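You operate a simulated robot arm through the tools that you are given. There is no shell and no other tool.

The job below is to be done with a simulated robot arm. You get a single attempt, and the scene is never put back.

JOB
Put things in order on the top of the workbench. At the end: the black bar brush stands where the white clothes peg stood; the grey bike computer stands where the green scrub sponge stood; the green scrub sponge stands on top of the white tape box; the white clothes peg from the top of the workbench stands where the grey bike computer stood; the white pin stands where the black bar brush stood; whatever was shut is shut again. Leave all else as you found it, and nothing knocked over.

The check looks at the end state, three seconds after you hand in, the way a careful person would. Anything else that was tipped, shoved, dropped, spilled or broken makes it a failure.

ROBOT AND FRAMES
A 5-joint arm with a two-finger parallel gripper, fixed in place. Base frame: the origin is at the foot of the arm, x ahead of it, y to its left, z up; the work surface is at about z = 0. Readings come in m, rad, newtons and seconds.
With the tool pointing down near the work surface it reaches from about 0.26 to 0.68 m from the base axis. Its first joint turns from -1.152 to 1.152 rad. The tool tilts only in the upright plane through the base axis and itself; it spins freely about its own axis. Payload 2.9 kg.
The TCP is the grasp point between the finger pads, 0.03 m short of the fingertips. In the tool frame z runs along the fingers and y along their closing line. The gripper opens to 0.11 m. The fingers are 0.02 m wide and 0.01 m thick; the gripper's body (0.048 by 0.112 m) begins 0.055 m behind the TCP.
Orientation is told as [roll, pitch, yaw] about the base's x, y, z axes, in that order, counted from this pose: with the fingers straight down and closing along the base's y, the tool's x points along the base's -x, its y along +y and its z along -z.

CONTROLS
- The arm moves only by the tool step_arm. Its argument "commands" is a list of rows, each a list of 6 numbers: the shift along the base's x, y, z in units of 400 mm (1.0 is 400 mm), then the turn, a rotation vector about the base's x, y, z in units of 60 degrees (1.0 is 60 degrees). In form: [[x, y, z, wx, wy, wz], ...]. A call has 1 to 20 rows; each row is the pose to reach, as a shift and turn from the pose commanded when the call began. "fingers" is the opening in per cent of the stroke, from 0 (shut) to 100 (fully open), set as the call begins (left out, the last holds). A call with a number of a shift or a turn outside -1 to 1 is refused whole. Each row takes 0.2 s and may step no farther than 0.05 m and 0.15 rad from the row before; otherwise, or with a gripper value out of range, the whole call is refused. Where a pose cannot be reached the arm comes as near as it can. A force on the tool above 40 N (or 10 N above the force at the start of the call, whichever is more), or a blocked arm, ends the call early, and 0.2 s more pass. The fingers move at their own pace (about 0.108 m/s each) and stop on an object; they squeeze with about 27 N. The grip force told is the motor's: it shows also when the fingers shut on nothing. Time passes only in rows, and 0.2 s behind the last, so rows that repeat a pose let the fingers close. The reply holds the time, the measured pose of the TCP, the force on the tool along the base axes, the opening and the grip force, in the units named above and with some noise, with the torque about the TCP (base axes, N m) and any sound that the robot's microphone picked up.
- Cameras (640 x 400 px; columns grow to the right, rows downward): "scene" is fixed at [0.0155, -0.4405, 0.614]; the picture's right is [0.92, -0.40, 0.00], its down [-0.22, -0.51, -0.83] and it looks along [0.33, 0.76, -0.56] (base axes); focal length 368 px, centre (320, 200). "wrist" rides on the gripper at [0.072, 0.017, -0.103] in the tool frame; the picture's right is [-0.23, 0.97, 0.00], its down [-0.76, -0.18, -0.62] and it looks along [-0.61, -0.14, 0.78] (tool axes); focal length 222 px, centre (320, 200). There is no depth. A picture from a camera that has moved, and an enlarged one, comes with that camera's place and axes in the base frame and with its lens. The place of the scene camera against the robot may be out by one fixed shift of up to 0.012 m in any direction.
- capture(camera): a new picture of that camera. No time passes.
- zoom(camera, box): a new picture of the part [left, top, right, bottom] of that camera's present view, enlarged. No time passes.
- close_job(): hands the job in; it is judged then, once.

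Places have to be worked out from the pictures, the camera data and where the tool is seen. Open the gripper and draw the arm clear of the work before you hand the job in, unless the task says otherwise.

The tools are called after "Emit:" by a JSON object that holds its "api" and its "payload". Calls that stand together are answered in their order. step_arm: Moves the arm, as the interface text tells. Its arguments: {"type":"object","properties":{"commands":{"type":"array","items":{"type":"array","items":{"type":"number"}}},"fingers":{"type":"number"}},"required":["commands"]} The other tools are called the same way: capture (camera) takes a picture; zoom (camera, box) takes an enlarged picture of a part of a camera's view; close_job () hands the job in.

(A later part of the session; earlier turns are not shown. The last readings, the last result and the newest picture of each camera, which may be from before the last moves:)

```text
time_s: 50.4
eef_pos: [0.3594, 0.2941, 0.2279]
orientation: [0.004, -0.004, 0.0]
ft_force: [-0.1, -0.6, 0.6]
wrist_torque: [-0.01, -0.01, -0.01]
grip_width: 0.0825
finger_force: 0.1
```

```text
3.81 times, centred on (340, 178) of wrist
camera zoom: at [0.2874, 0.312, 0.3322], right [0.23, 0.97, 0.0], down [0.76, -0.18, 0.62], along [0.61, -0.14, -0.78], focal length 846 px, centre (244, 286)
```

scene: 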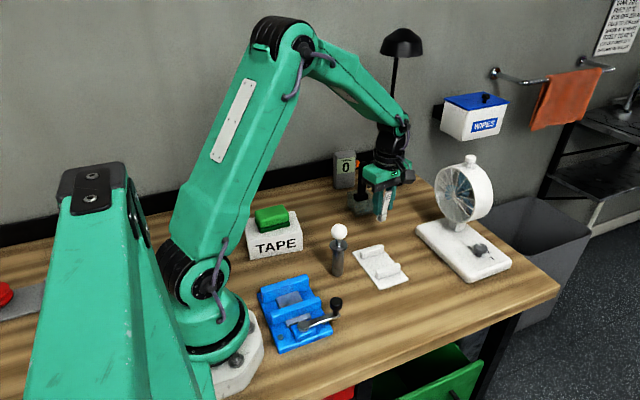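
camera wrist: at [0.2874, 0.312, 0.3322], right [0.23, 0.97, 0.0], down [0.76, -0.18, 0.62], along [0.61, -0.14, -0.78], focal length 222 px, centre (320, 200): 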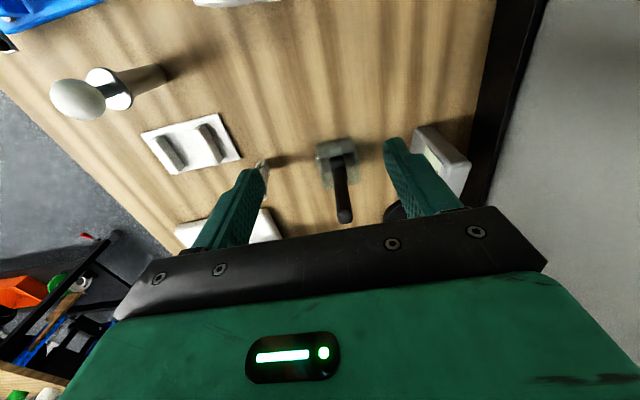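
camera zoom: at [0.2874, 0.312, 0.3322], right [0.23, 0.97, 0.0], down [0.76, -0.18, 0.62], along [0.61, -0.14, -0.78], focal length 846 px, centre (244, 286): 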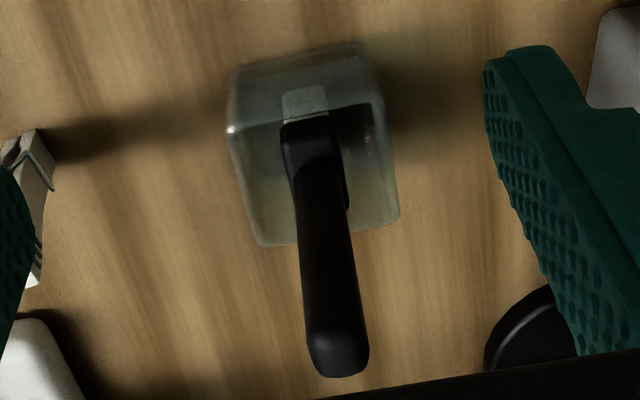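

Brush and vessel are both centred at about (0.461, 0.301), aligned with the axes. I go down at x = 0.36 and then slide forward around the handle at TCP z ≈ 0.105.

Emit:
{"api": "step_arm", "payload": {"commands": [[0, 0.0125, -0.1, 0, 0, 0], [0, 0.0178, -0.2, 0, 0, 0], [0, 0.0178, -0.29, 0, 0, 0], [0.06, 0.0178, -0.312, 0, 0, 0], [0.12, 0.0178, -0.312, 0, 0, 0], [0.18, 0.0178, -0.312, 0, 0, 0], [0.225, 0.0178, -0.312, 0, 0, 0], [0.2528, 0.0178, -0.312, 0, 0, 0], [0.2528, 0.0178, -0.312, 0, 0, 0]], "fingers": 75}}

Emit:
{"api": "capture", "payload": {"camera": "wrist"}}

Emit:
{"api": "capture", "payload": {"camera": "scene"}}

Emit:
{"api": "zoom", "payload": {"camera": "scene", "box": [330, 110, 430, 230]}}

```text
time_s: 52.4
eef_pos: [0.4594, 0.3, 0.1048]
orientation: [0.002, -0.003, 0.0]
ft_force: [0.5, 0.0, -0.6]
wrist_torque: [0.0, 0.03, -0.02]
grip_width: 0.0826
finger_force: 0.1
```

```text
taken
camera wrist: at [0.3879, 0.317, 0.2082], right [0.23, 0.97, 0.0], down [0.76, -0.18, 0.62], along [0.61, -0.14, -0.78], focal length 222 px, centre (320, 200)
```

wrist: 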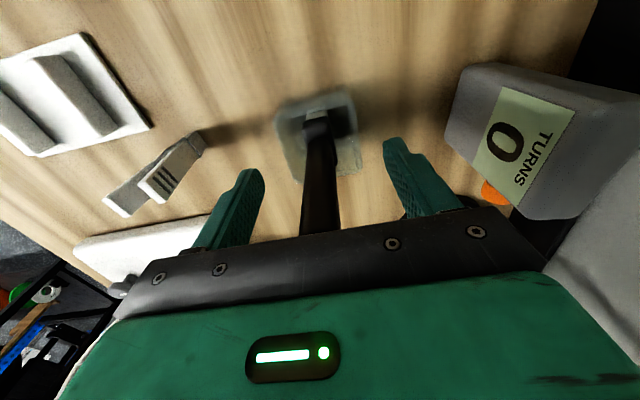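

```text
taken
```

scene: 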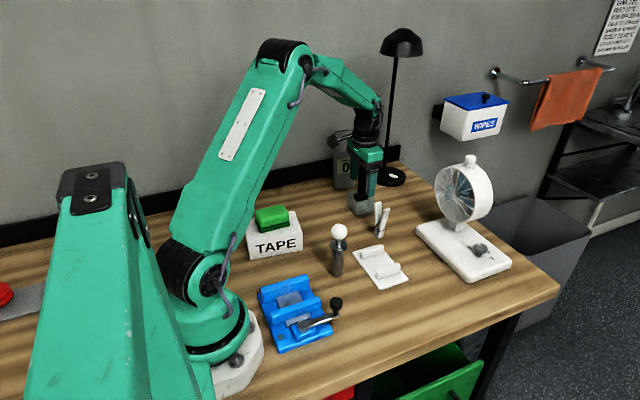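

```text
3.33 times, centred on (380, 170) of scene
camera zoom: at [0.0155, -0.4405, 0.614], right [0.92, -0.4, 0.0], down [-0.22, -0.51, -0.83], along [0.33, 0.76, -0.56], focal length 1226 px, centre (120, 300)
```

zoom: 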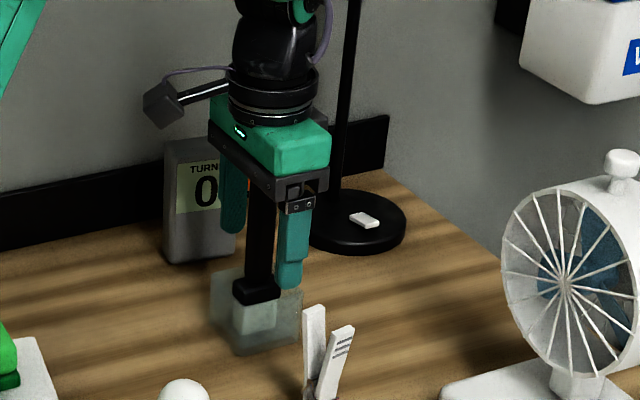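

The hand is around the handle without contact. I check centring between the fingers, then close.

Emit:
{"api": "zoom", "payload": {"camera": "wrist", "box": [200, 80, 440, 240]}}

Emit:
{"api": "step_arm", "payload": {"commands": [[0, 0, 0, 0, 0, 0], [0, 0, 0, 0, 0, 0], [0, 0, 0, 0, 0, 0], [0, 0, 0, 0, 0, 0]], "fingers": 0}}

Emit:
{"api": "zoom", "payload": {"camera": "wrist", "box": [200, 80, 440, 240]}}

Emit:
{"api": "zoom", "payload": {"camera": "scene", "box": [330, 110, 430, 230]}}

```text
2.50 times, centred on (320, 160) of wrist
camera zoom: at [0.3879, 0.317, 0.2082], right [0.23, 0.97, 0.0], down [0.76, -0.18, 0.62], along [0.61, -0.14, -0.78], focal length 555 px, centre (320, 300)
```

zoom: 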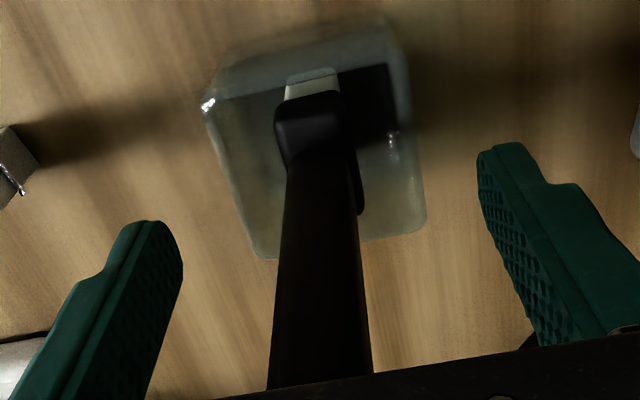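

```text
time_s: 53.4
eef_pos: [0.4597, 0.3, 0.1056]
orientation: [0.002, -0.004, -0.001]
ft_force: [0.1, 1.3, 0.1]
wrist_torque: [0.04, 0.0, 0.03]
grip_width: 0.0175
finger_force: 26.9
```

```text
2.50 times, centred on (320, 160) of wrist
camera zoom: at [0.3877, 0.317, 0.2081], right [0.23, 0.97, 0.0], down [0.76, -0.18, 0.63], along [0.61, -0.14, -0.78], focal length 555 px, centre (320, 300)
```

zoom: 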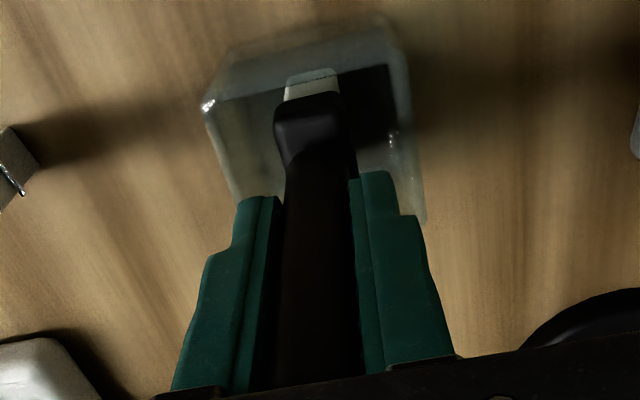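

```text
3.33 times, centred on (380, 170) of scene
camera zoom: at [0.0155, -0.4405, 0.614], right [0.92, -0.4, 0.0], down [-0.22, -0.51, -0.83], along [0.33, 0.76, -0.56], focal length 1226 px, centre (120, 300)
```

zoom: 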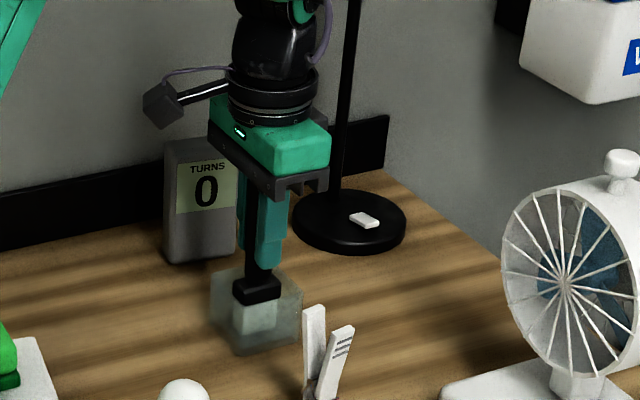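

The handle is held (0.0175). I lift 2 cm and check that the vessel stays on the bench.

Emit:
{"api": "step_arm", "payload": {"commands": [[0, 0, 0.015, 0, 0, 0], [0, 0, 0.035, 0, 0, 0], [0, 0, 0.05, 0, 0, 0], [0, 0, 0.05, 0, 0, 0]], "fingers": 0}}

Emit:
{"api": "zoom", "payload": {"camera": "scene", "box": [336, 155, 392, 225]}}

```text
time_s: 54.4
eef_pos: [0.4599, 0.2998, 0.1236]
orientation: [0.003, -0.003, 0.0]
ft_force: [0.1, -1.3, -0.5]
wrist_torque: [-0.03, 0.02, 0.01]
grip_width: 0.0177
finger_force: 27.4
```

```text
5.71 times, centred on (364, 190) of scene
camera zoom: at [0.0155, -0.4405, 0.614], right [0.92, -0.4, 0.0], down [-0.22, -0.51, -0.83], along [0.33, 0.76, -0.56], focal length 2102 px, centre (69, 257)
```

zoom: 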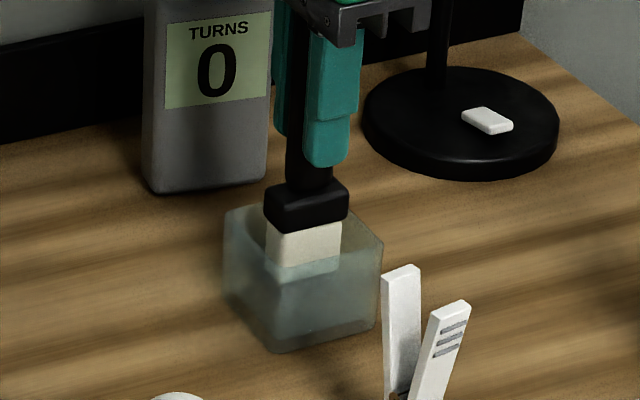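

The vessel stays put while the brush comes out. I lift the remaining 3 cm to clear the rim and check.

Emit:
{"api": "step_arm", "payload": {"commands": [[0, 0, 0.025, 0, 0, 0], [0, 0, 0.05, 0, 0, 0], [0, 0, 0.073, 0, 0, 0], [0, 0, 0.073, 0, 0, 0]], "fingers": 0}}

Emit:
{"api": "zoom", "payload": {"camera": "scene", "box": [336, 155, 392, 225]}}

Emit:
{"api": "zoom", "payload": {"camera": "scene", "box": [320, 20, 440, 140]}}

```text
time_s: 55.4
eef_pos: [0.4596, 0.3019, 0.1546]
orientation: [0.002, -0.004, 0.0]
ft_force: [-0.3, 1.0, -1.1]
wrist_torque: [-0.01, 0.0, -0.03]
grip_width: 0.0175
finger_force: 27.4
```

```text
5.71 times, centred on (364, 190) of scene
camera zoom: at [0.0155, -0.4405, 0.614], right [0.92, -0.4, 0.0], down [-0.22, -0.51, -0.83], along [0.33, 0.76, -0.56], focal length 2102 px, centre (69, 257)
```

zoom: 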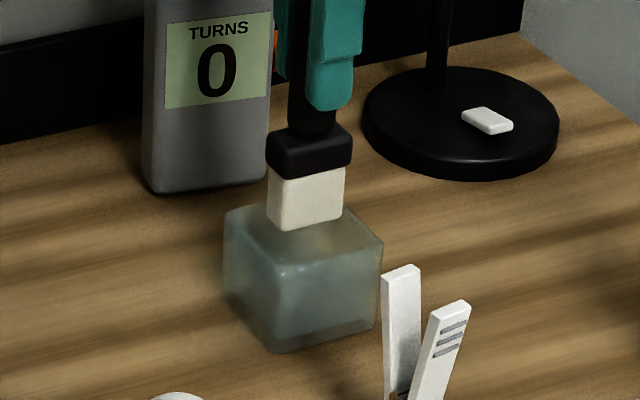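

```text
3.33 times, centred on (380, 80) of scene
camera zoom: at [0.0155, -0.4405, 0.614], right [0.92, -0.4, 0.0], down [-0.22, -0.51, -0.83], along [0.33, 0.76, -0.56], focal length 1226 px, centre (120, 600)
```

zoom: 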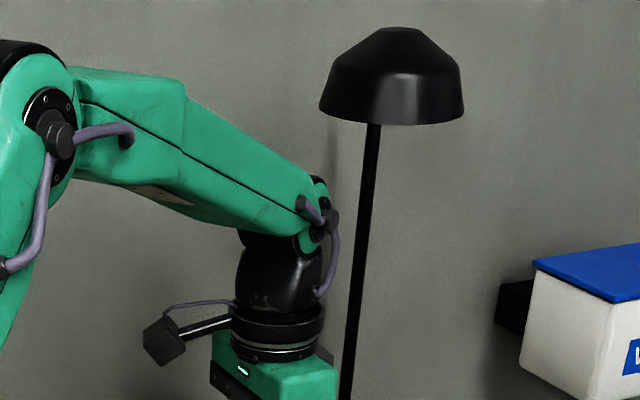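

The bristles are about 1 cm above the rim and the forearm is below the lamp head. I withdraw toward the base and carry the brush to the peg's old spot (0.333, −0.0715).

Emit:
{"api": "step_arm", "payload": {"commands": [[-0.1025, -0.04, 0, 0, 0, 0], [-0.2025, -0.1025, 0.0133, 0, 0, 0], [-0.24, -0.2025, 0.05, 0, 0, 0], [-0.2525, -0.315, 0.075, 0, 0, 0], [-0.2525, -0.4275, 0.075, 0, 0, 0], [-0.2525, -0.54, 0.075, 0, 0, 0], [-0.265, -0.6525, 0.075, 0, 0, 0], [-0.2775, -0.765, 0.063, 0, 0, 0], [-0.3025, -0.865, 0.038, 0, 0, 0], [-0.32, -0.9313, 0.013, 0, 0, 0], [-0.32, -0.9313, 0.013, 0, 0, 0]], "fingers": 0}}

Emit:
{"api": "capture", "payload": {"camera": "wrist"}}

Emit:
{"api": "capture", "payload": {"camera": "scene"}}

Emit:
{"api": "zoom", "payload": {"camera": "scene", "box": [336, 155, 392, 225]}}

```text
time_s: 57.8
eef_pos: [0.3326, -0.0723, 0.1584]
orientation: [0.0, -0.002, 0.001]
ft_force: [-0.5, 0.6, -0.6]
wrist_torque: [0.01, -0.01, -0.02]
grip_width: 0.0175
finger_force: 27.1
```

```text
taken
camera wrist: at [0.2616, -0.055, 0.2621], right [0.23, 0.97, 0.0], down [0.76, -0.18, 0.62], along [0.61, -0.14, -0.78], focal length 222 px, centre (320, 200)
```

wrist: 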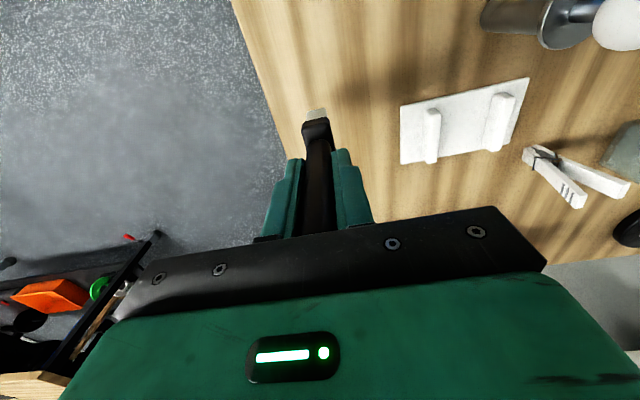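

```text
taken
```

scene: 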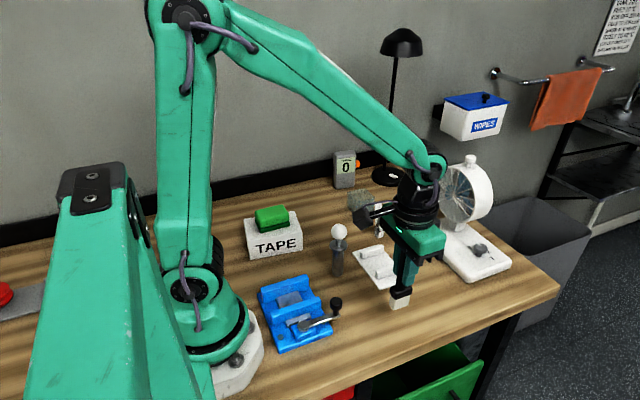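

```text
5.71 times, centred on (364, 190) of scene
camera zoom: at [0.0155, -0.4406, 0.614], right [0.92, -0.4, 0.0], down [-0.22, -0.51, -0.83], along [0.33, 0.76, -0.56], focal length 2102 px, centre (69, 257)
```

zoom: 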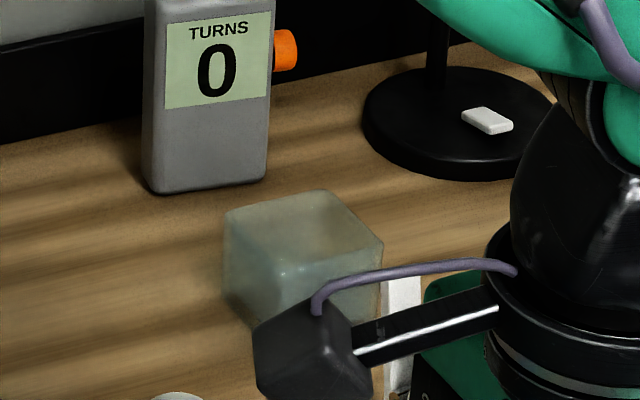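

The brush hangs over the peg's old spot. I lower it to just above the bench and look.

Emit:
{"api": "step_arm", "payload": {"commands": [[0, 0, -0.06, 0, 0, 0], [0, 0, -0.11, 0, 0, 0], [0, 0, -0.135, 0, 0, 0], [0, 0, -0.135, 0, 0, 0]], "fingers": 0}}

Emit:
{"api": "zoom", "payload": {"camera": "scene", "box": [360, 260, 440, 330]}}

Emit:
{"api": "zoom", "payload": {"camera": "wrist", "box": [260, 80, 380, 220]}}

```text
time_s: 58.8
eef_pos: [0.3331, -0.0718, 0.1043]
orientation: [0.0, -0.001, 0.0]
ft_force: [0.7, -0.8, -0.9]
wrist_torque: [-0.02, 0.0, 0.0]
grip_width: 0.0175
finger_force: 26.5
```

```text
5.71 times, centred on (400, 295) of scene
camera zoom: at [0.0155, -0.4405, 0.614], right [0.92, -0.4, 0.0], down [-0.22, -0.51, -0.83], along [0.33, 0.76, -0.56], focal length 2102 px, centre (-137, -343)
```

zoom: 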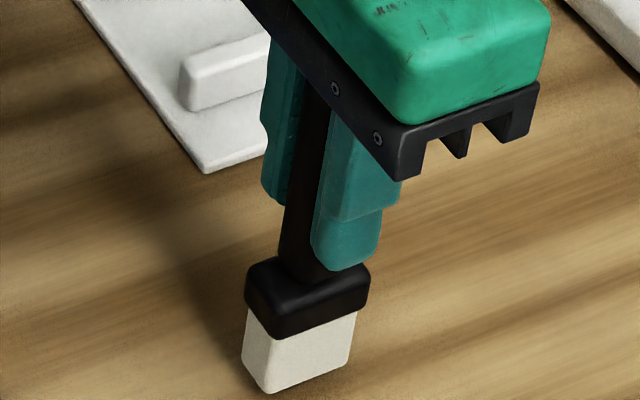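

```text
2.86 times, centred on (320, 150) of wrist
camera zoom: at [0.262, -0.0551, 0.2083], right [0.23, 0.97, 0.0], down [0.76, -0.18, 0.62], along [0.61, -0.14, -0.78], focal length 635 px, centre (320, 343)
```

zoom: 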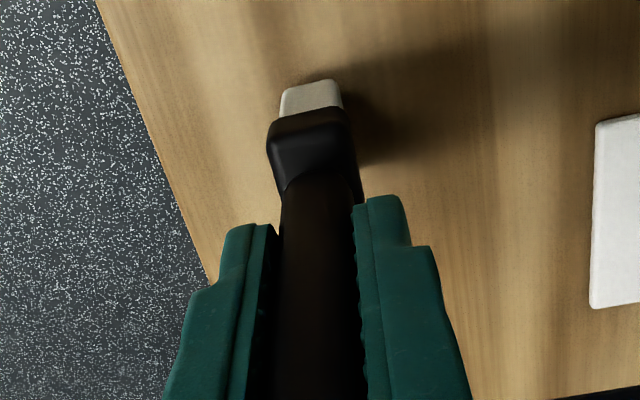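

A few millimetres remain; I lower in small steps watching the force.

Emit:
{"api": "step_arm", "payload": {"commands": [[0, 0, -0.005, 0, 0, 0], [0, 0, -0.01, 0, 0, 0], [0, 0, -0.01, 0, 0, 0]], "fingers": 0}}

Emit:
{"api": "step_arm", "payload": {"commands": [[0, 0, -0.0025, 0, 0, 0], [0, 0, -0.005, 0, 0, 0], [0, 0, -0.005, 0, 0, 0]], "fingers": 0}}

```text
time_s: 59.6
eef_pos: [0.3326, -0.0704, 0.1003]
orientation: [-0.001, -0.003, 0.0]
ft_force: [0.5, 0.3, -0.9]
wrist_torque: [-0.02, -0.04, -0.03]
grip_width: 0.0176
finger_force: 27.1
```

```text
time_s: 60.4
eef_pos: [0.3331, -0.0718, 0.0986]
orientation: [0.001, -0.003, 0.0]
ft_force: [-2.1, -1.8, 9.5]
wrist_torque: [-0.17, 0.22, -0.01]
grip_width: 0.0174
finger_force: 27.2
```

Contact felt (9.5 N). I relieve slightly and release the brush, then look before withdrawing.

Emit:
{"api": "step_arm", "payload": {"commands": [[0, 0, 0.0015, 0, 0, 0], [0, 0, 0.0015, 0, 0, 0]], "fingers": 0}}

Emit:
{"api": "step_arm", "payload": {"commands": [[0, 0, 0, 0, 0, 0], [0, 0, 0, 0, 0, 0], [0, 0, 0, 0, 0, 0]], "fingers": 60}}

Emit:
{"api": "zoom", "payload": {"camera": "scene", "box": [360, 240, 440, 330]}}

Emit:
{"api": "zoom", "payload": {"camera": "wrist", "box": [260, 80, 380, 220]}}

```text
time_s: 61.0
eef_pos: [0.3332, -0.0713, 0.0992]
orientation: [0.002, -0.002, 0.001]
ft_force: [0.5, -1.4, 4.4]
wrist_torque: [-0.1, -0.08, -0.04]
grip_width: 0.0175
finger_force: 27.4
```

```text
time_s: 61.8
eef_pos: [0.3335, -0.0721, 0.0991]
orientation: [-0.001, -0.003, 0.002]
ft_force: [-0.3, 1.0, 0.3]
wrist_torque: [0.03, 0.0, 0.01]
grip_width: 0.0663
finger_force: 0.1
```

```text
4.44 times, centred on (400, 285) of scene
camera zoom: at [0.0155, -0.4405, 0.614], right [0.92, -0.4, 0.0], down [-0.22, -0.51, -0.83], along [0.33, 0.76, -0.56], focal length 1635 px, centre (-36, -178)
```

zoom: 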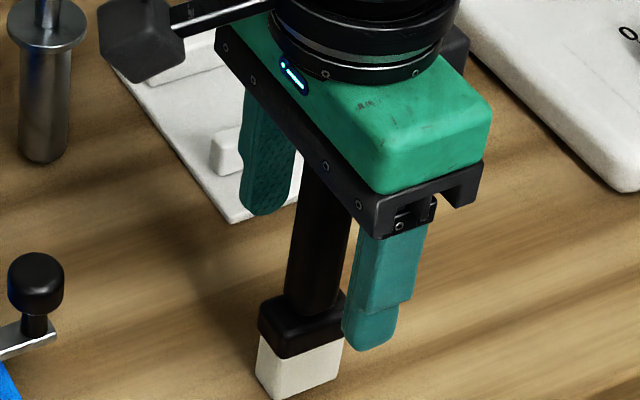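

```text
2.86 times, centred on (320, 150) of wrist
camera zoom: at [0.2613, -0.0536, 0.2029], right [0.23, 0.97, 0.0], down [0.76, -0.18, 0.62], along [0.61, -0.14, -0.78], focal length 635 px, centre (320, 343)
```

zoom: 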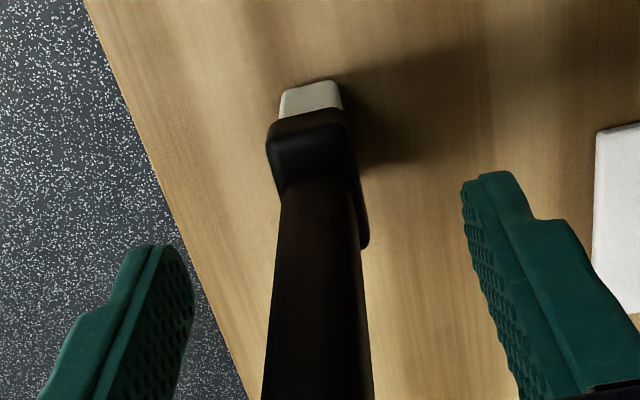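

The brush stands upright. I rise straight up well above it and check.

Emit:
{"api": "step_arm", "payload": {"commands": [[0, 0, 0.06, 0, 0, 0], [0, 0, 0.15, 0, 0, 0], [0, 0, 0.25, 0, 0, 0], [0, 0, 0.35, 0, 0, 0], [0, 0.06, 0.4, 0, 0, 0], [-0.02, 0.16, 0.4, 0, 0, 0], [-0.05, 0.26, 0.4, 0, 0, 0], [-0.05, 0.36, 0.4, 0, 0, 0], [-0.05, 0.4, 0.4, 0, 0, 0]], "fingers": 60}}

Emit:
{"api": "capture", "payload": {"camera": "scene"}}

Emit:
{"api": "capture", "payload": {"camera": "wrist"}}

```text
time_s: 63.8
eef_pos: [0.3134, 0.09, 0.2617]
orientation: [0.0, -0.004, -0.001]
ft_force: [-0.6, -0.8, -0.5]
wrist_torque: [0.0, 0.01, 0.01]
grip_width: 0.0659
finger_force: 0.0
```

```text
taken
```

scene: 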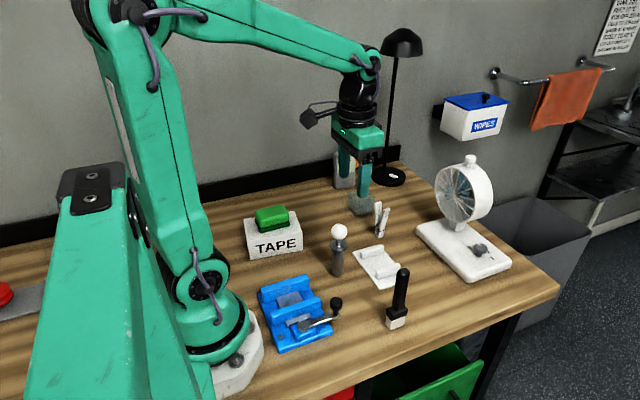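

```text
taken
camera wrist: at [0.2419, 0.1082, 0.3648], right [0.23, 0.97, 0.0], down [0.76, -0.18, 0.63], along [0.61, -0.14, -0.78], focal length 222 px, centre (320, 200)
```

wrist: 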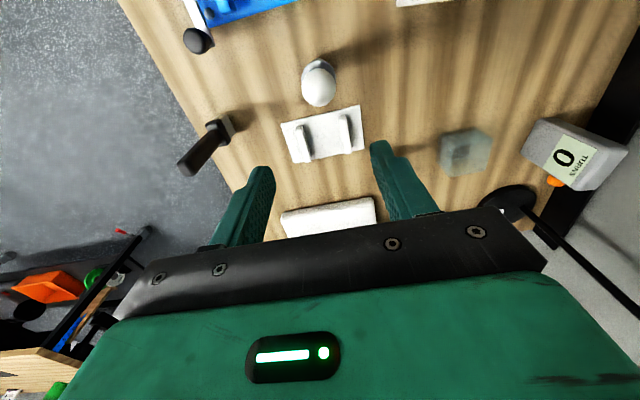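

The brush stands well. Now I zoom on the pin and on the vessel's interior.

Emit:
{"api": "zoom", "payload": {"camera": "wrist", "box": [285, 45, 355, 120]}}

Emit:
{"api": "zoom", "payload": {"camera": "wrist", "box": [425, 115, 505, 190]}}

Emit:
{"api": "zoom", "payload": {"camera": "scene", "box": [320, 215, 360, 285]}}

Emit:
{"api": "zoom", "payload": {"camera": "scene", "box": [340, 180, 400, 230]}}

```text
5.33 times, centred on (320, 82) of wrist
camera zoom: at [0.2419, 0.1082, 0.3648], right [0.23, 0.97, 0.0], down [0.76, -0.18, 0.63], along [0.61, -0.14, -0.78], focal length 1185 px, centre (320, 827)
```

zoom: 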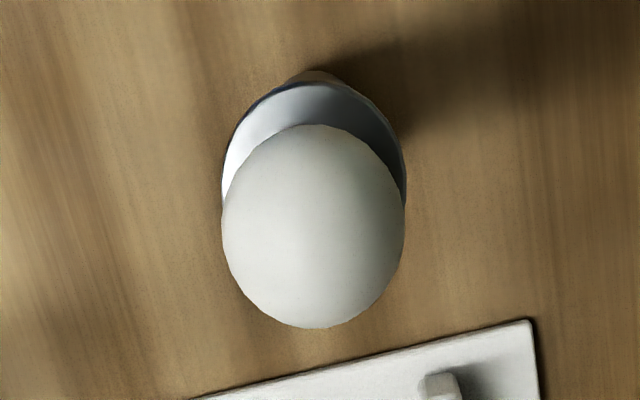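

```text
5.33 times, centred on (465, 152) of wrist
camera zoom: at [0.2419, 0.1082, 0.3648], right [0.23, 0.97, 0.0], down [0.76, -0.18, 0.63], along [0.61, -0.14, -0.78], focal length 1185 px, centre (-453, 453)
```

zoom: 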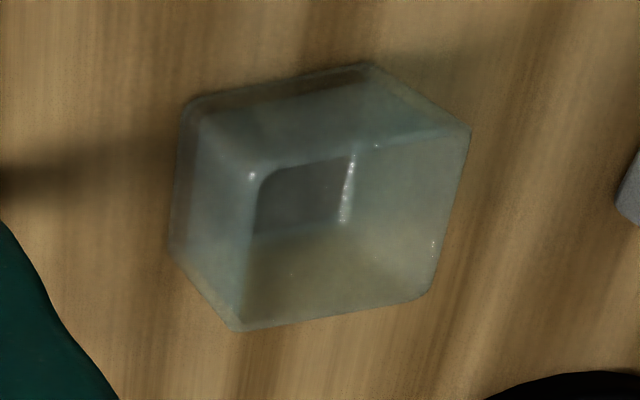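

```text
5.71 times, centred on (340, 250) of scene
camera zoom: at [0.0155, -0.4405, 0.614], right [0.92, -0.4, 0.0], down [-0.22, -0.51, -0.83], along [0.33, 0.76, -0.56], focal length 2102 px, centre (206, -86)
```

zoom: 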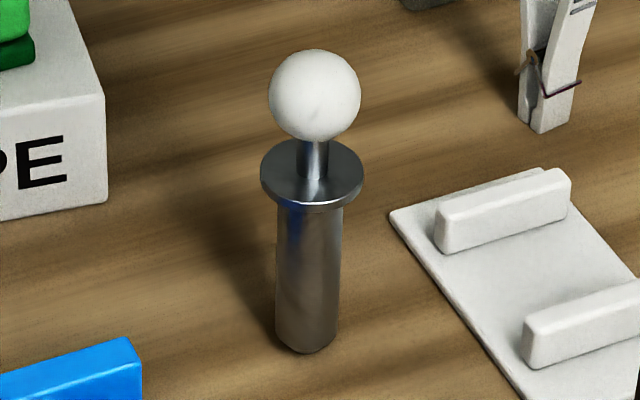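

```text
8.00 times, centred on (370, 205) of scene
camera zoom: at [0.0155, -0.4405, 0.614], right [0.92, -0.4, 0.0], down [-0.22, -0.51, -0.83], along [0.33, 0.76, -0.56], focal length 2943 px, centre (-80, 160)
```

zoom: 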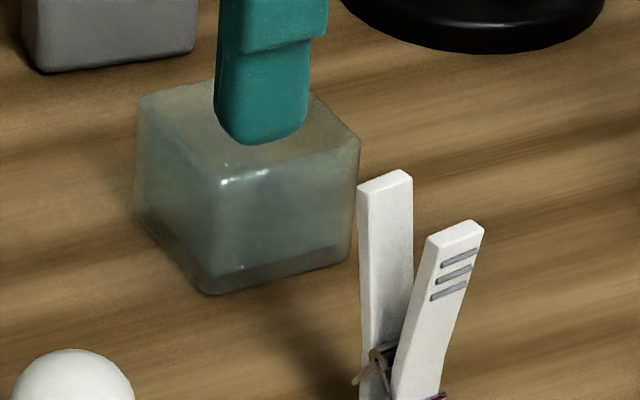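

The pin axis is near (0.2925, 0.096): shaft ⌀0.025, flange ⌀0.039 at z ≈ 0.08–0.09, ball top ≈0.14; the vessel is an open glass centred at (0.462, 0.300). I move over the pin and check alignment before gripping it at the flange.

Emit:
{"api": "step_arm", "payload": {"commands": [[-0.03, 0.012, -0.04, 0, 0, 0], [-0.051, 0.019, -0.1, 0, 0, 0], [-0.051, 0.019, -0.125, 0, 0, 0], [-0.051, 0.019, -0.125, 0, 0, 0]], "fingers": 75}}

Emit:
{"api": "capture", "payload": {"camera": "wrist"}}

Emit:
{"api": "zoom", "payload": {"camera": "scene", "box": [290, 170, 390, 290]}}

```text
time_s: 64.8
eef_pos: [0.2921, 0.0959, 0.2104]
orientation: [0.002, -0.003, 0.001]
ft_force: [0.2, 0.9, -1.1]
wrist_torque: [-0.03, 0.05, 0.01]
grip_width: 0.0824
finger_force: 0.0
```

```text
taken
camera wrist: at [0.2205, 0.1146, 0.3129], right [0.23, 0.97, 0.0], down [0.76, -0.18, 0.63], along [0.61, -0.14, -0.78], focal length 222 px, centre (320, 200)
```

wrist: 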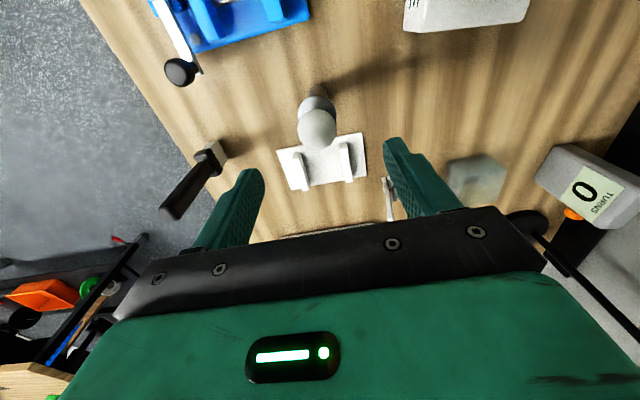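

```text
3.33 times, centred on (340, 230) of scene
camera zoom: at [0.0155, -0.4405, 0.614], right [0.92, -0.4, 0.0], down [-0.22, -0.51, -0.83], along [0.33, 0.76, -0.56], focal length 1226 px, centre (253, 100)
```

zoom: 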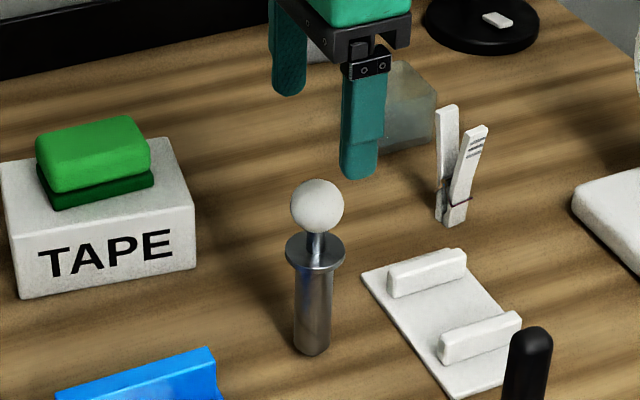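

Emit:
{"api": "zoom", "payload": {"camera": "wrist", "box": [280, 75, 360, 165]}}

```text
4.44 times, centred on (320, 120) of wrist
camera zoom: at [0.2205, 0.1146, 0.3129], right [0.23, 0.97, 0.0], down [0.76, -0.18, 0.63], along [0.61, -0.14, -0.78], focal length 987 px, centre (320, 556)
```

zoom: 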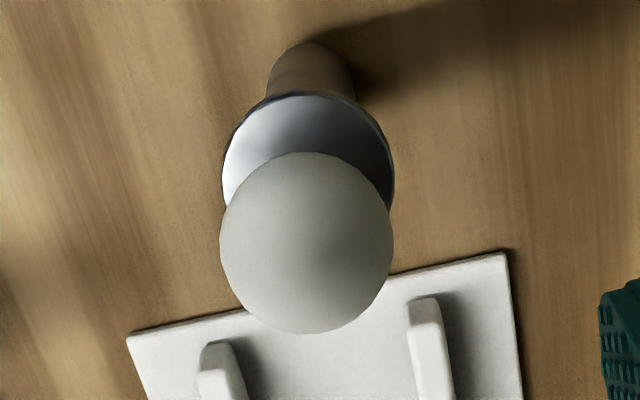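

The pin is centred under the gripper. I descend to TCP z ≈ 0.095 and close on the flange.

Emit:
{"api": "step_arm", "payload": {"commands": [[0, 0, -0.09, 0, 0, 0], [0, 0, -0.18, 0, 0, 0], [0, 0, -0.25, 0, 0, 0], [0, 0, -0.288, 0, 0, 0], [0, 0, -0.288, 0, 0, 0]], "fingers": 75}}

Emit:
{"api": "zoom", "payload": {"camera": "scene", "box": [290, 190, 390, 290]}}

Emit:
{"api": "zoom", "payload": {"camera": "wrist", "box": [200, 80, 440, 240]}}

```text
time_s: 66.0
eef_pos: [0.2917, 0.098, 0.095]
orientation: [0.0, -0.001, -0.001]
ft_force: [-0.3, 0.1, -0.4]
wrist_torque: [0.0, 0.03, 0.01]
grip_width: 0.0824
finger_force: 0.2
```

```text
4.00 times, centred on (340, 240) of scene
camera zoom: at [0.0155, -0.4405, 0.614], right [0.92, -0.4, 0.0], down [-0.22, -0.51, -0.83], along [0.33, 0.76, -0.56], focal length 1471 px, centre (240, 40)
```

zoom: 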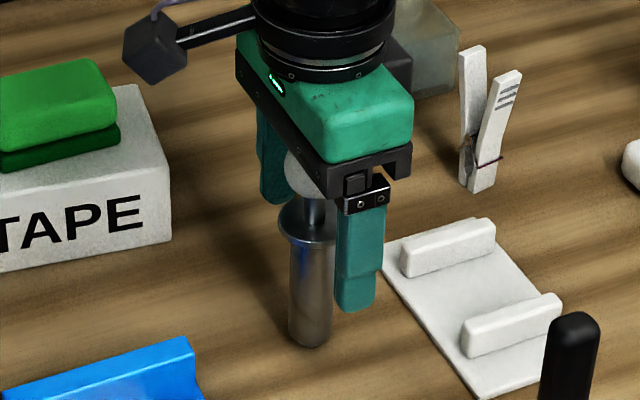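

```text
2.50 times, centred on (320, 160) of wrist
camera zoom: at [0.2205, 0.115, 0.1979], right [0.23, 0.97, 0.0], down [0.76, -0.18, 0.62], along [0.61, -0.14, -0.78], focal length 555 px, centre (320, 300)
```

zoom: 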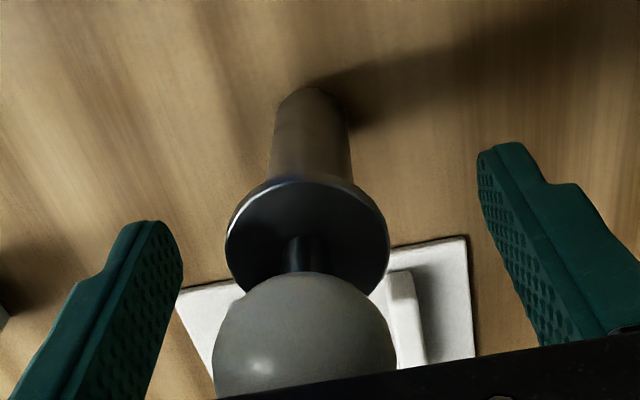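

The pin sits about 4 mm short of the pad centre in x; I shift back 3.5 mm and close.

Emit:
{"api": "step_arm", "payload": {"commands": [[-0.005, 0, 0, 0, 0, 0], [-0.009, 0, 0, 0, 0, 0], [-0.009, 0, 0, 0, 0, 0]], "fingers": 75}}

Emit:
{"api": "step_arm", "payload": {"commands": [[0, 0, 0, 0, 0, 0], [0, 0, 0, 0, 0, 0], [0, 0, 0, 0, 0, 0], [0, 0, 0, 0, 0, 0]], "fingers": 0}}

Emit:
{"api": "zoom", "payload": {"camera": "wrist", "box": [200, 80, 440, 240]}}

Emit:
{"api": "zoom", "payload": {"camera": "scene", "box": [290, 190, 390, 290]}}

```text
time_s: 66.8
eef_pos: [0.2891, 0.0967, 0.0936]
orientation: [0.001, -0.004, -0.001]
ft_force: [0.6, -0.1, -0.1]
wrist_torque: [-0.01, -0.01, 0.0]
grip_width: 0.0823
finger_force: 0.0
```

```text
time_s: 67.8
eef_pos: [0.2885, 0.0967, 0.094]
orientation: [0.002, -0.003, -0.001]
ft_force: [-1.0, 1.3, 3.8]
wrist_torque: [0.11, 0.06, 0.02]
grip_width: 0.0375
finger_force: 27.3
```

```text
2.50 times, centred on (320, 160) of wrist
camera zoom: at [0.2169, 0.1142, 0.1977], right [0.23, 0.97, 0.0], down [0.76, -0.18, 0.63], along [0.61, -0.14, -0.78], focal length 555 px, centre (320, 300)
```

zoom: 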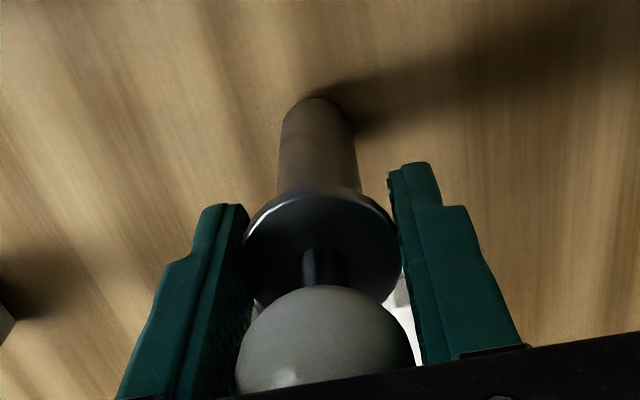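

```text
4.00 times, centred on (340, 240) of scene
camera zoom: at [0.0155, -0.4406, 0.614], right [0.92, -0.4, 0.0], down [-0.22, -0.51, -0.83], along [0.33, 0.76, -0.56], focal length 1471 px, centre (240, 40)
```

zoom: 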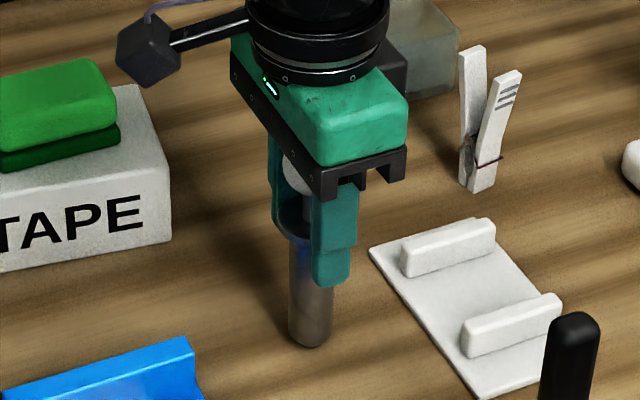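

The pin is held at the flange (0.0375). I lift 3 cm and check that it hangs straight.

Emit:
{"api": "step_arm", "payload": {"commands": [[0, 0, 0.02, 0, 0, 0], [0, 0, 0.05, 0, 0, 0], [0, 0, 0.08, 0, 0, 0], [0, 0, 0.08, 0, 0, 0]], "fingers": 0}}

Emit:
{"api": "zoom", "payload": {"camera": "wrist", "box": [200, 80, 440, 240]}}

Emit:
{"api": "zoom", "payload": {"camera": "scene", "box": [290, 180, 390, 280]}}

```text
time_s: 68.8
eef_pos: [0.2881, 0.0963, 0.1268]
orientation: [0.003, -0.005, 0.0]
ft_force: [-0.6, -1.1, -3.4]
wrist_torque: [-0.03, -0.01, 0.02]
grip_width: 0.0373
finger_force: 27.1
```

```text
2.50 times, centred on (320, 160) of wrist
camera zoom: at [0.2168, 0.1138, 0.2295], right [0.23, 0.97, 0.0], down [0.76, -0.18, 0.63], along [0.61, -0.14, -0.78], focal length 555 px, centre (320, 300)
```

zoom: 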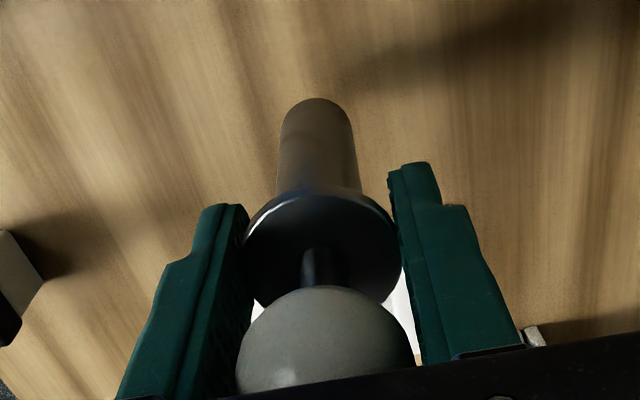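

```text
4.00 times, centred on (340, 230) of scene
camera zoom: at [0.0155, -0.4405, 0.614], right [0.92, -0.4, 0.0], down [-0.22, -0.51, -0.83], along [0.33, 0.76, -0.56], focal length 1471 px, centre (240, 80)
```

zoom: 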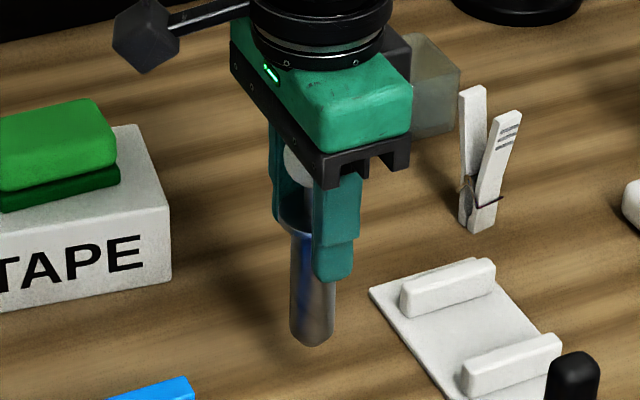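

The pin hangs straight and unchanged in the grip. I carry it to above the vessel at TCP z ≈ 0.155 (pin bottom ≈ 0.06, rim 0.05), the same height that was free of the lamp before.

Emit:
{"api": "step_arm", "payload": {"commands": [[0, 0, 0.081, 0, 0, 0], [0.0375, 0.0875, 0.082, 0, 0, 0], [0.075, 0.1875, 0.082, 0, 0, 0], [0.1125, 0.2875, 0.082, 0, 0, 0], [0.15, 0.3875, 0.08, 0, 0, 0], [0.2125, 0.4625, 0.075, 0, 0, 0], [0.24, 0.48, 0.073, 0, 0, 0], [0.24, 0.48, 0.073, 0, 0, 0]], "fingers": 0}}

Emit:
{"api": "zoom", "payload": {"camera": "scene", "box": [310, 130, 410, 230]}}

Emit:
{"api": "capture", "payload": {"camera": "wrist"}}

```text
time_s: 70.6
eef_pos: [0.3854, 0.2874, 0.1535]
orientation: [0.001, -0.002, 0.0]
ft_force: [0.0, 0.6, -3.0]
wrist_torque: [-0.02, 0.0, 0.0]
grip_width: 0.0378
finger_force: 27.1
```

```text
4.00 times, centred on (360, 180) of scene
camera zoom: at [0.0155, -0.4405, 0.614], right [0.92, -0.4, 0.0], down [-0.22, -0.51, -0.83], along [0.33, 0.76, -0.56], focal length 1471 px, centre (160, 280)
```

zoom: 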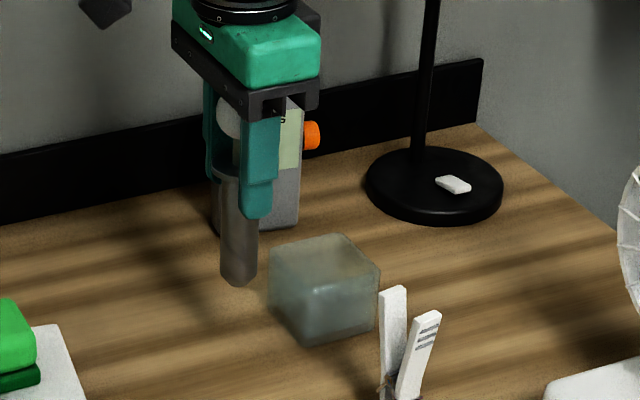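

```text
taken
camera wrist: at [0.3133, 0.3052, 0.2572], right [0.23, 0.97, 0.0], down [0.76, -0.18, 0.62], along [0.61, -0.14, -0.78], focal length 222 px, centre (320, 200)
```

wrist: 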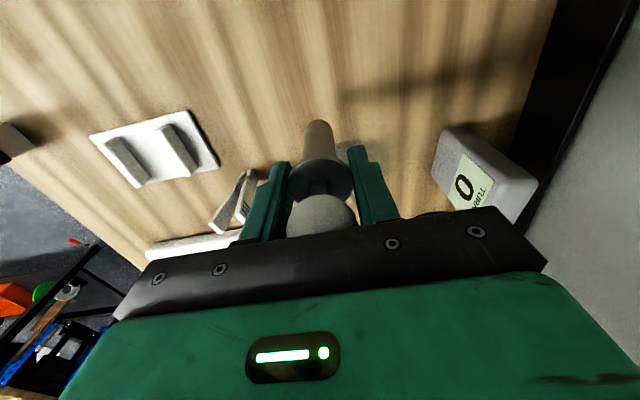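

The pin bottom is at about z 0.062, clearing the rim. I move in to above the vessel centre.

Emit:
{"api": "step_arm", "payload": {"commands": [[0.05, 0.012, 0, 0, 0, 0], [0.1, 0.02, -0.001, 0, 0, 0], [0.15, 0.026, -0.002, 0, 0, 0], [0.181, 0.026, -0.003, 0, 0, 0], [0.181, 0.026, -0.003, 0, 0, 0]], "fingers": 0}}

Emit:
{"api": "zoom", "payload": {"camera": "scene", "box": [325, 145, 405, 225]}}

Emit:
{"api": "zoom", "payload": {"camera": "wrist", "box": [240, 80, 400, 220]}}

```text
time_s: 71.8
eef_pos: [0.4582, 0.2993, 0.1552]
orientation: [0.002, -0.004, 0.0]
ft_force: [-0.2, 0.6, -3.1]
wrist_torque: [-0.01, 0.0, 0.02]
grip_width: 0.0375
finger_force: 26.8
```

```text
5.00 times, centred on (365, 185) of scene
camera zoom: at [0.0155, -0.4405, 0.614], right [0.92, -0.4, 0.0], down [-0.22, -0.51, -0.83], along [0.33, 0.76, -0.56], focal length 1839 px, centre (95, 275)
```

zoom: 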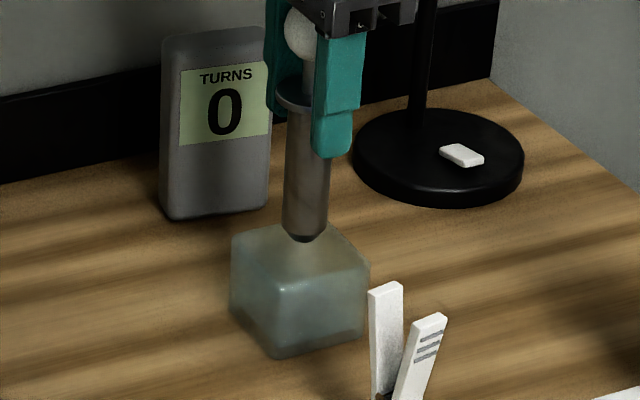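

```text
2.86 times, centred on (320, 150) of wrist
camera zoom: at [0.3859, 0.3158, 0.2583], right [0.23, 0.97, 0.0], down [0.76, -0.18, 0.62], along [0.61, -0.14, -0.78], focal length 635 px, centre (320, 343)
```

zoom: 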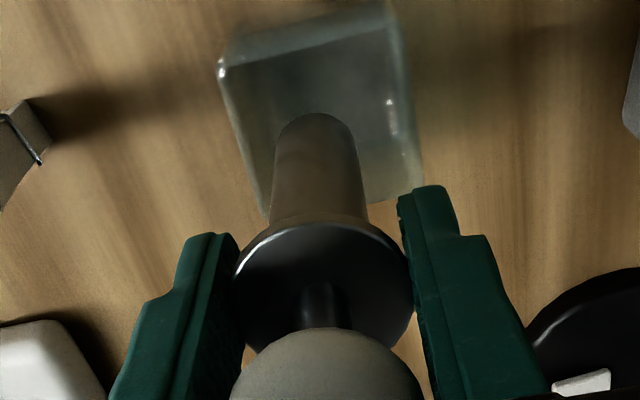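

The pin base is centred over the vessel opening (base ≈ (0.461, 0.299), vessel centre ≈ (0.460, 0.300)). I lower it into the vessel.

Emit:
{"api": "step_arm", "payload": {"commands": [[0, 0.002, -0.03, 0, 0, 0], [0, 0.002, -0.06, 0, 0, 0], [0, 0.002, -0.09, 0, 0, 0], [0, 0.002, -0.112, 0, 0, 0], [0, 0.002, -0.112, 0, 0, 0]], "fingers": 0}}

Emit:
{"api": "zoom", "payload": {"camera": "scene", "box": [325, 145, 405, 225]}}

Emit:
{"api": "zoom", "payload": {"camera": "wrist", "box": [240, 80, 400, 220]}}

```text
time_s: 73.0
eef_pos: [0.4586, 0.2986, 0.1078]
orientation: [0.003, -0.004, 0.0]
ft_force: [-1.0, -0.9, -2.9]
wrist_torque: [0.01, -0.01, 0.0]
grip_width: 0.0376
finger_force: 26.7
```

```text
5.00 times, centred on (365, 185) of scene
camera zoom: at [0.0155, -0.4405, 0.614], right [0.92, -0.4, 0.0], down [-0.22, -0.51, -0.83], along [0.33, 0.76, -0.56], focal length 1839 px, centre (95, 275)
```

zoom: 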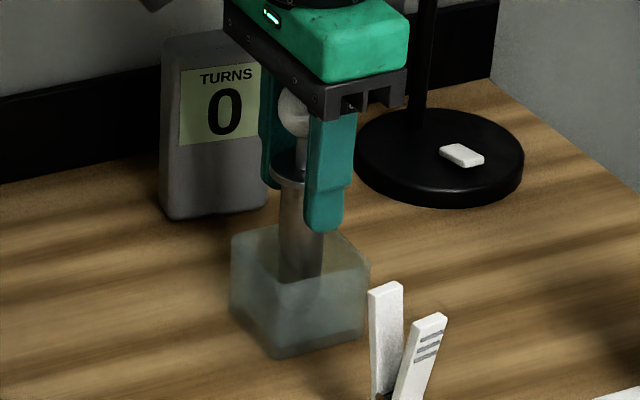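

```text
2.86 times, centred on (320, 150) of wrist
camera zoom: at [0.3857, 0.317, 0.2123], right [0.23, 0.97, 0.0], down [0.76, -0.18, 0.62], along [0.61, -0.14, -0.78], focal length 635 px, centre (320, 343)
```

zoom: 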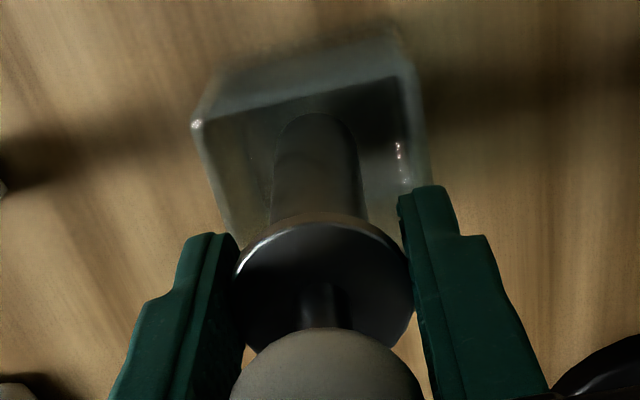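

It enters freely. I continue down slowly until the force shows the pin resting on the vessel floor.

Emit:
{"api": "step_arm", "payload": {"commands": [[0, 0, -0.005, 0, 0, 0], [0, 0, -0.01, 0, 0, 0], [0, 0, -0.014, 0, 0, 0], [0, 0, -0.014, 0, 0, 0]], "fingers": 0}}

Emit:
{"api": "step_arm", "payload": {"commands": [[0, 0, -0.002, 0, 0, 0], [0, 0, -0.004, 0, 0, 0], [0, 0, -0.004, 0, 0, 0]], "fingers": 0}}

```text
time_s: 74.0
eef_pos: [0.4572, 0.2999, 0.1027]
orientation: [0.001, -0.004, 0.0]
ft_force: [-0.4, -0.1, -4.3]
wrist_torque: [-0.02, 0.02, -0.04]
grip_width: 0.0375
finger_force: 26.8
```

```text
time_s: 74.8
eef_pos: [0.4568, 0.2996, 0.1018]
orientation: [0.002, -0.002, 0.0]
ft_force: [-0.3, -0.3, -3.6]
wrist_torque: [-0.01, 0.02, 0.01]
grip_width: 0.0374
finger_force: 27.1
```

Still hanging free (−3.6 N weight). I continue down in sub-millimetre steps.

Emit:
{"api": "step_arm", "payload": {"commands": [[0, 0, -0.002, 0, 0, 0], [0, 0, -0.004, 0, 0, 0], [0, 0, -0.004, 0, 0, 0]], "fingers": 0}}

Emit:
{"api": "step_arm", "payload": {"commands": [[0, 0, -0.0015, 0, 0, 0], [0, 0, -0.003, 0, 0, 0], [0, 0, -0.003, 0, 0, 0]], "fingers": 0}}

```text
time_s: 75.6
eef_pos: [0.4568, 0.2981, 0.0988]
orientation: [0.001, -0.003, -0.001]
ft_force: [-0.2, 0.9, -3.4]
wrist_torque: [0.03, -0.01, 0.0]
grip_width: 0.0373
finger_force: 27.2
```

```text
time_s: 76.4
eef_pos: [0.4562, 0.2996, 0.0995]
orientation: [0.004, -0.003, 0.001]
ft_force: [0.2, 0.3, -3.4]
wrist_torque: [0.04, 0.05, -0.01]
grip_width: 0.0375
finger_force: 26.6
```

No contact yet; I continue a little further.

Emit:
{"api": "step_arm", "payload": {"commands": [[0, 0, -0.002, 0, 0, 0], [0, 0, -0.004, 0, 0, 0], [0, 0, -0.004, 0, 0, 0]], "fingers": 0}}

Emit:
{"api": "zoom", "payload": {"camera": "scene", "box": [335, 165, 395, 225]}}

```text
time_s: 77.2
eef_pos: [0.456, 0.2993, 0.0991]
orientation: [0.002, -0.005, 0.002]
ft_force: [-3.5, 0.0, 8.7]
wrist_torque: [0.0, 0.35, -0.05]
grip_width: 0.0377
finger_force: 26.5
```

```text
6.67 times, centred on (365, 195) of scene
camera zoom: at [0.0155, -0.4406, 0.6139], right [0.92, -0.4, 0.0], down [-0.22, -0.51, -0.83], along [0.33, 0.76, -0.56], focal length 2452 px, centre (20, 233)
```

zoom: 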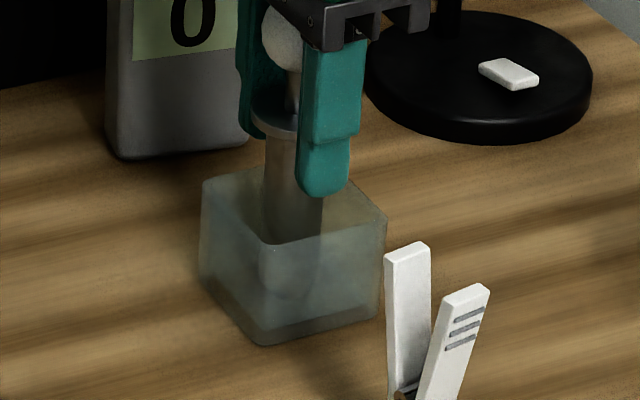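

Contact with the vessel floor (8.7 N up). I relieve slightly and open the fingers.

Emit:
{"api": "step_arm", "payload": {"commands": [[0, 0, 0.0015, 0, 0, 0], [0, 0, 0.0015, 0, 0, 0]], "fingers": 0}}

Emit:
{"api": "step_arm", "payload": {"commands": [[0, 0, 0, 0, 0, 0], [0, 0, 0, 0, 0, 0], [0, 0, 0, 0, 0, 0]], "fingers": 75}}

Emit:
{"api": "zoom", "payload": {"camera": "scene", "box": [325, 145, 405, 225]}}

Emit:
{"api": "zoom", "payload": {"camera": "wrist", "box": [200, 80, 440, 240]}}

```text
time_s: 77.8
eef_pos: [0.4576, 0.2993, 0.0995]
orientation: [0.002, -0.002, 0.001]
ft_force: [-1.7, 0.1, 7.4]
wrist_torque: [0.13, 0.11, 0.0]
grip_width: 0.0376
finger_force: 26.9
```

```text
time_s: 78.6
eef_pos: [0.4578, 0.299, 0.0992]
orientation: [0.001, -0.003, -0.001]
ft_force: [0.6, 0.3, -0.2]
wrist_torque: [0.0, 0.02, 0.02]
grip_width: 0.0826
finger_force: 0.2
```

```text
5.00 times, centred on (365, 185) of scene
camera zoom: at [0.0155, -0.4405, 0.614], right [0.92, -0.4, 0.0], down [-0.22, -0.51, -0.83], along [0.33, 0.76, -0.56], focal length 1839 px, centre (95, 275)
```

zoom: 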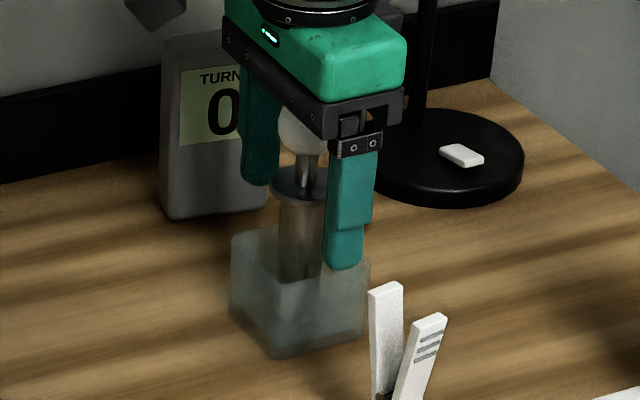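

```text
2.50 times, centred on (320, 160) of wrist
camera zoom: at [0.3851, 0.3166, 0.2022], right [0.23, 0.97, 0.0], down [0.76, -0.18, 0.62], along [0.61, -0.14, -0.78], focal length 555 px, centre (320, 300)
```

zoom: 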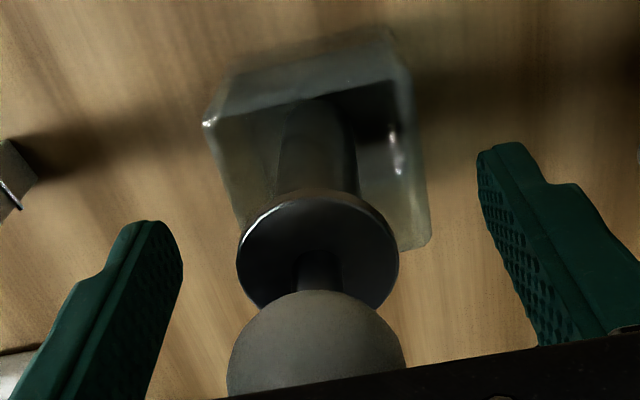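

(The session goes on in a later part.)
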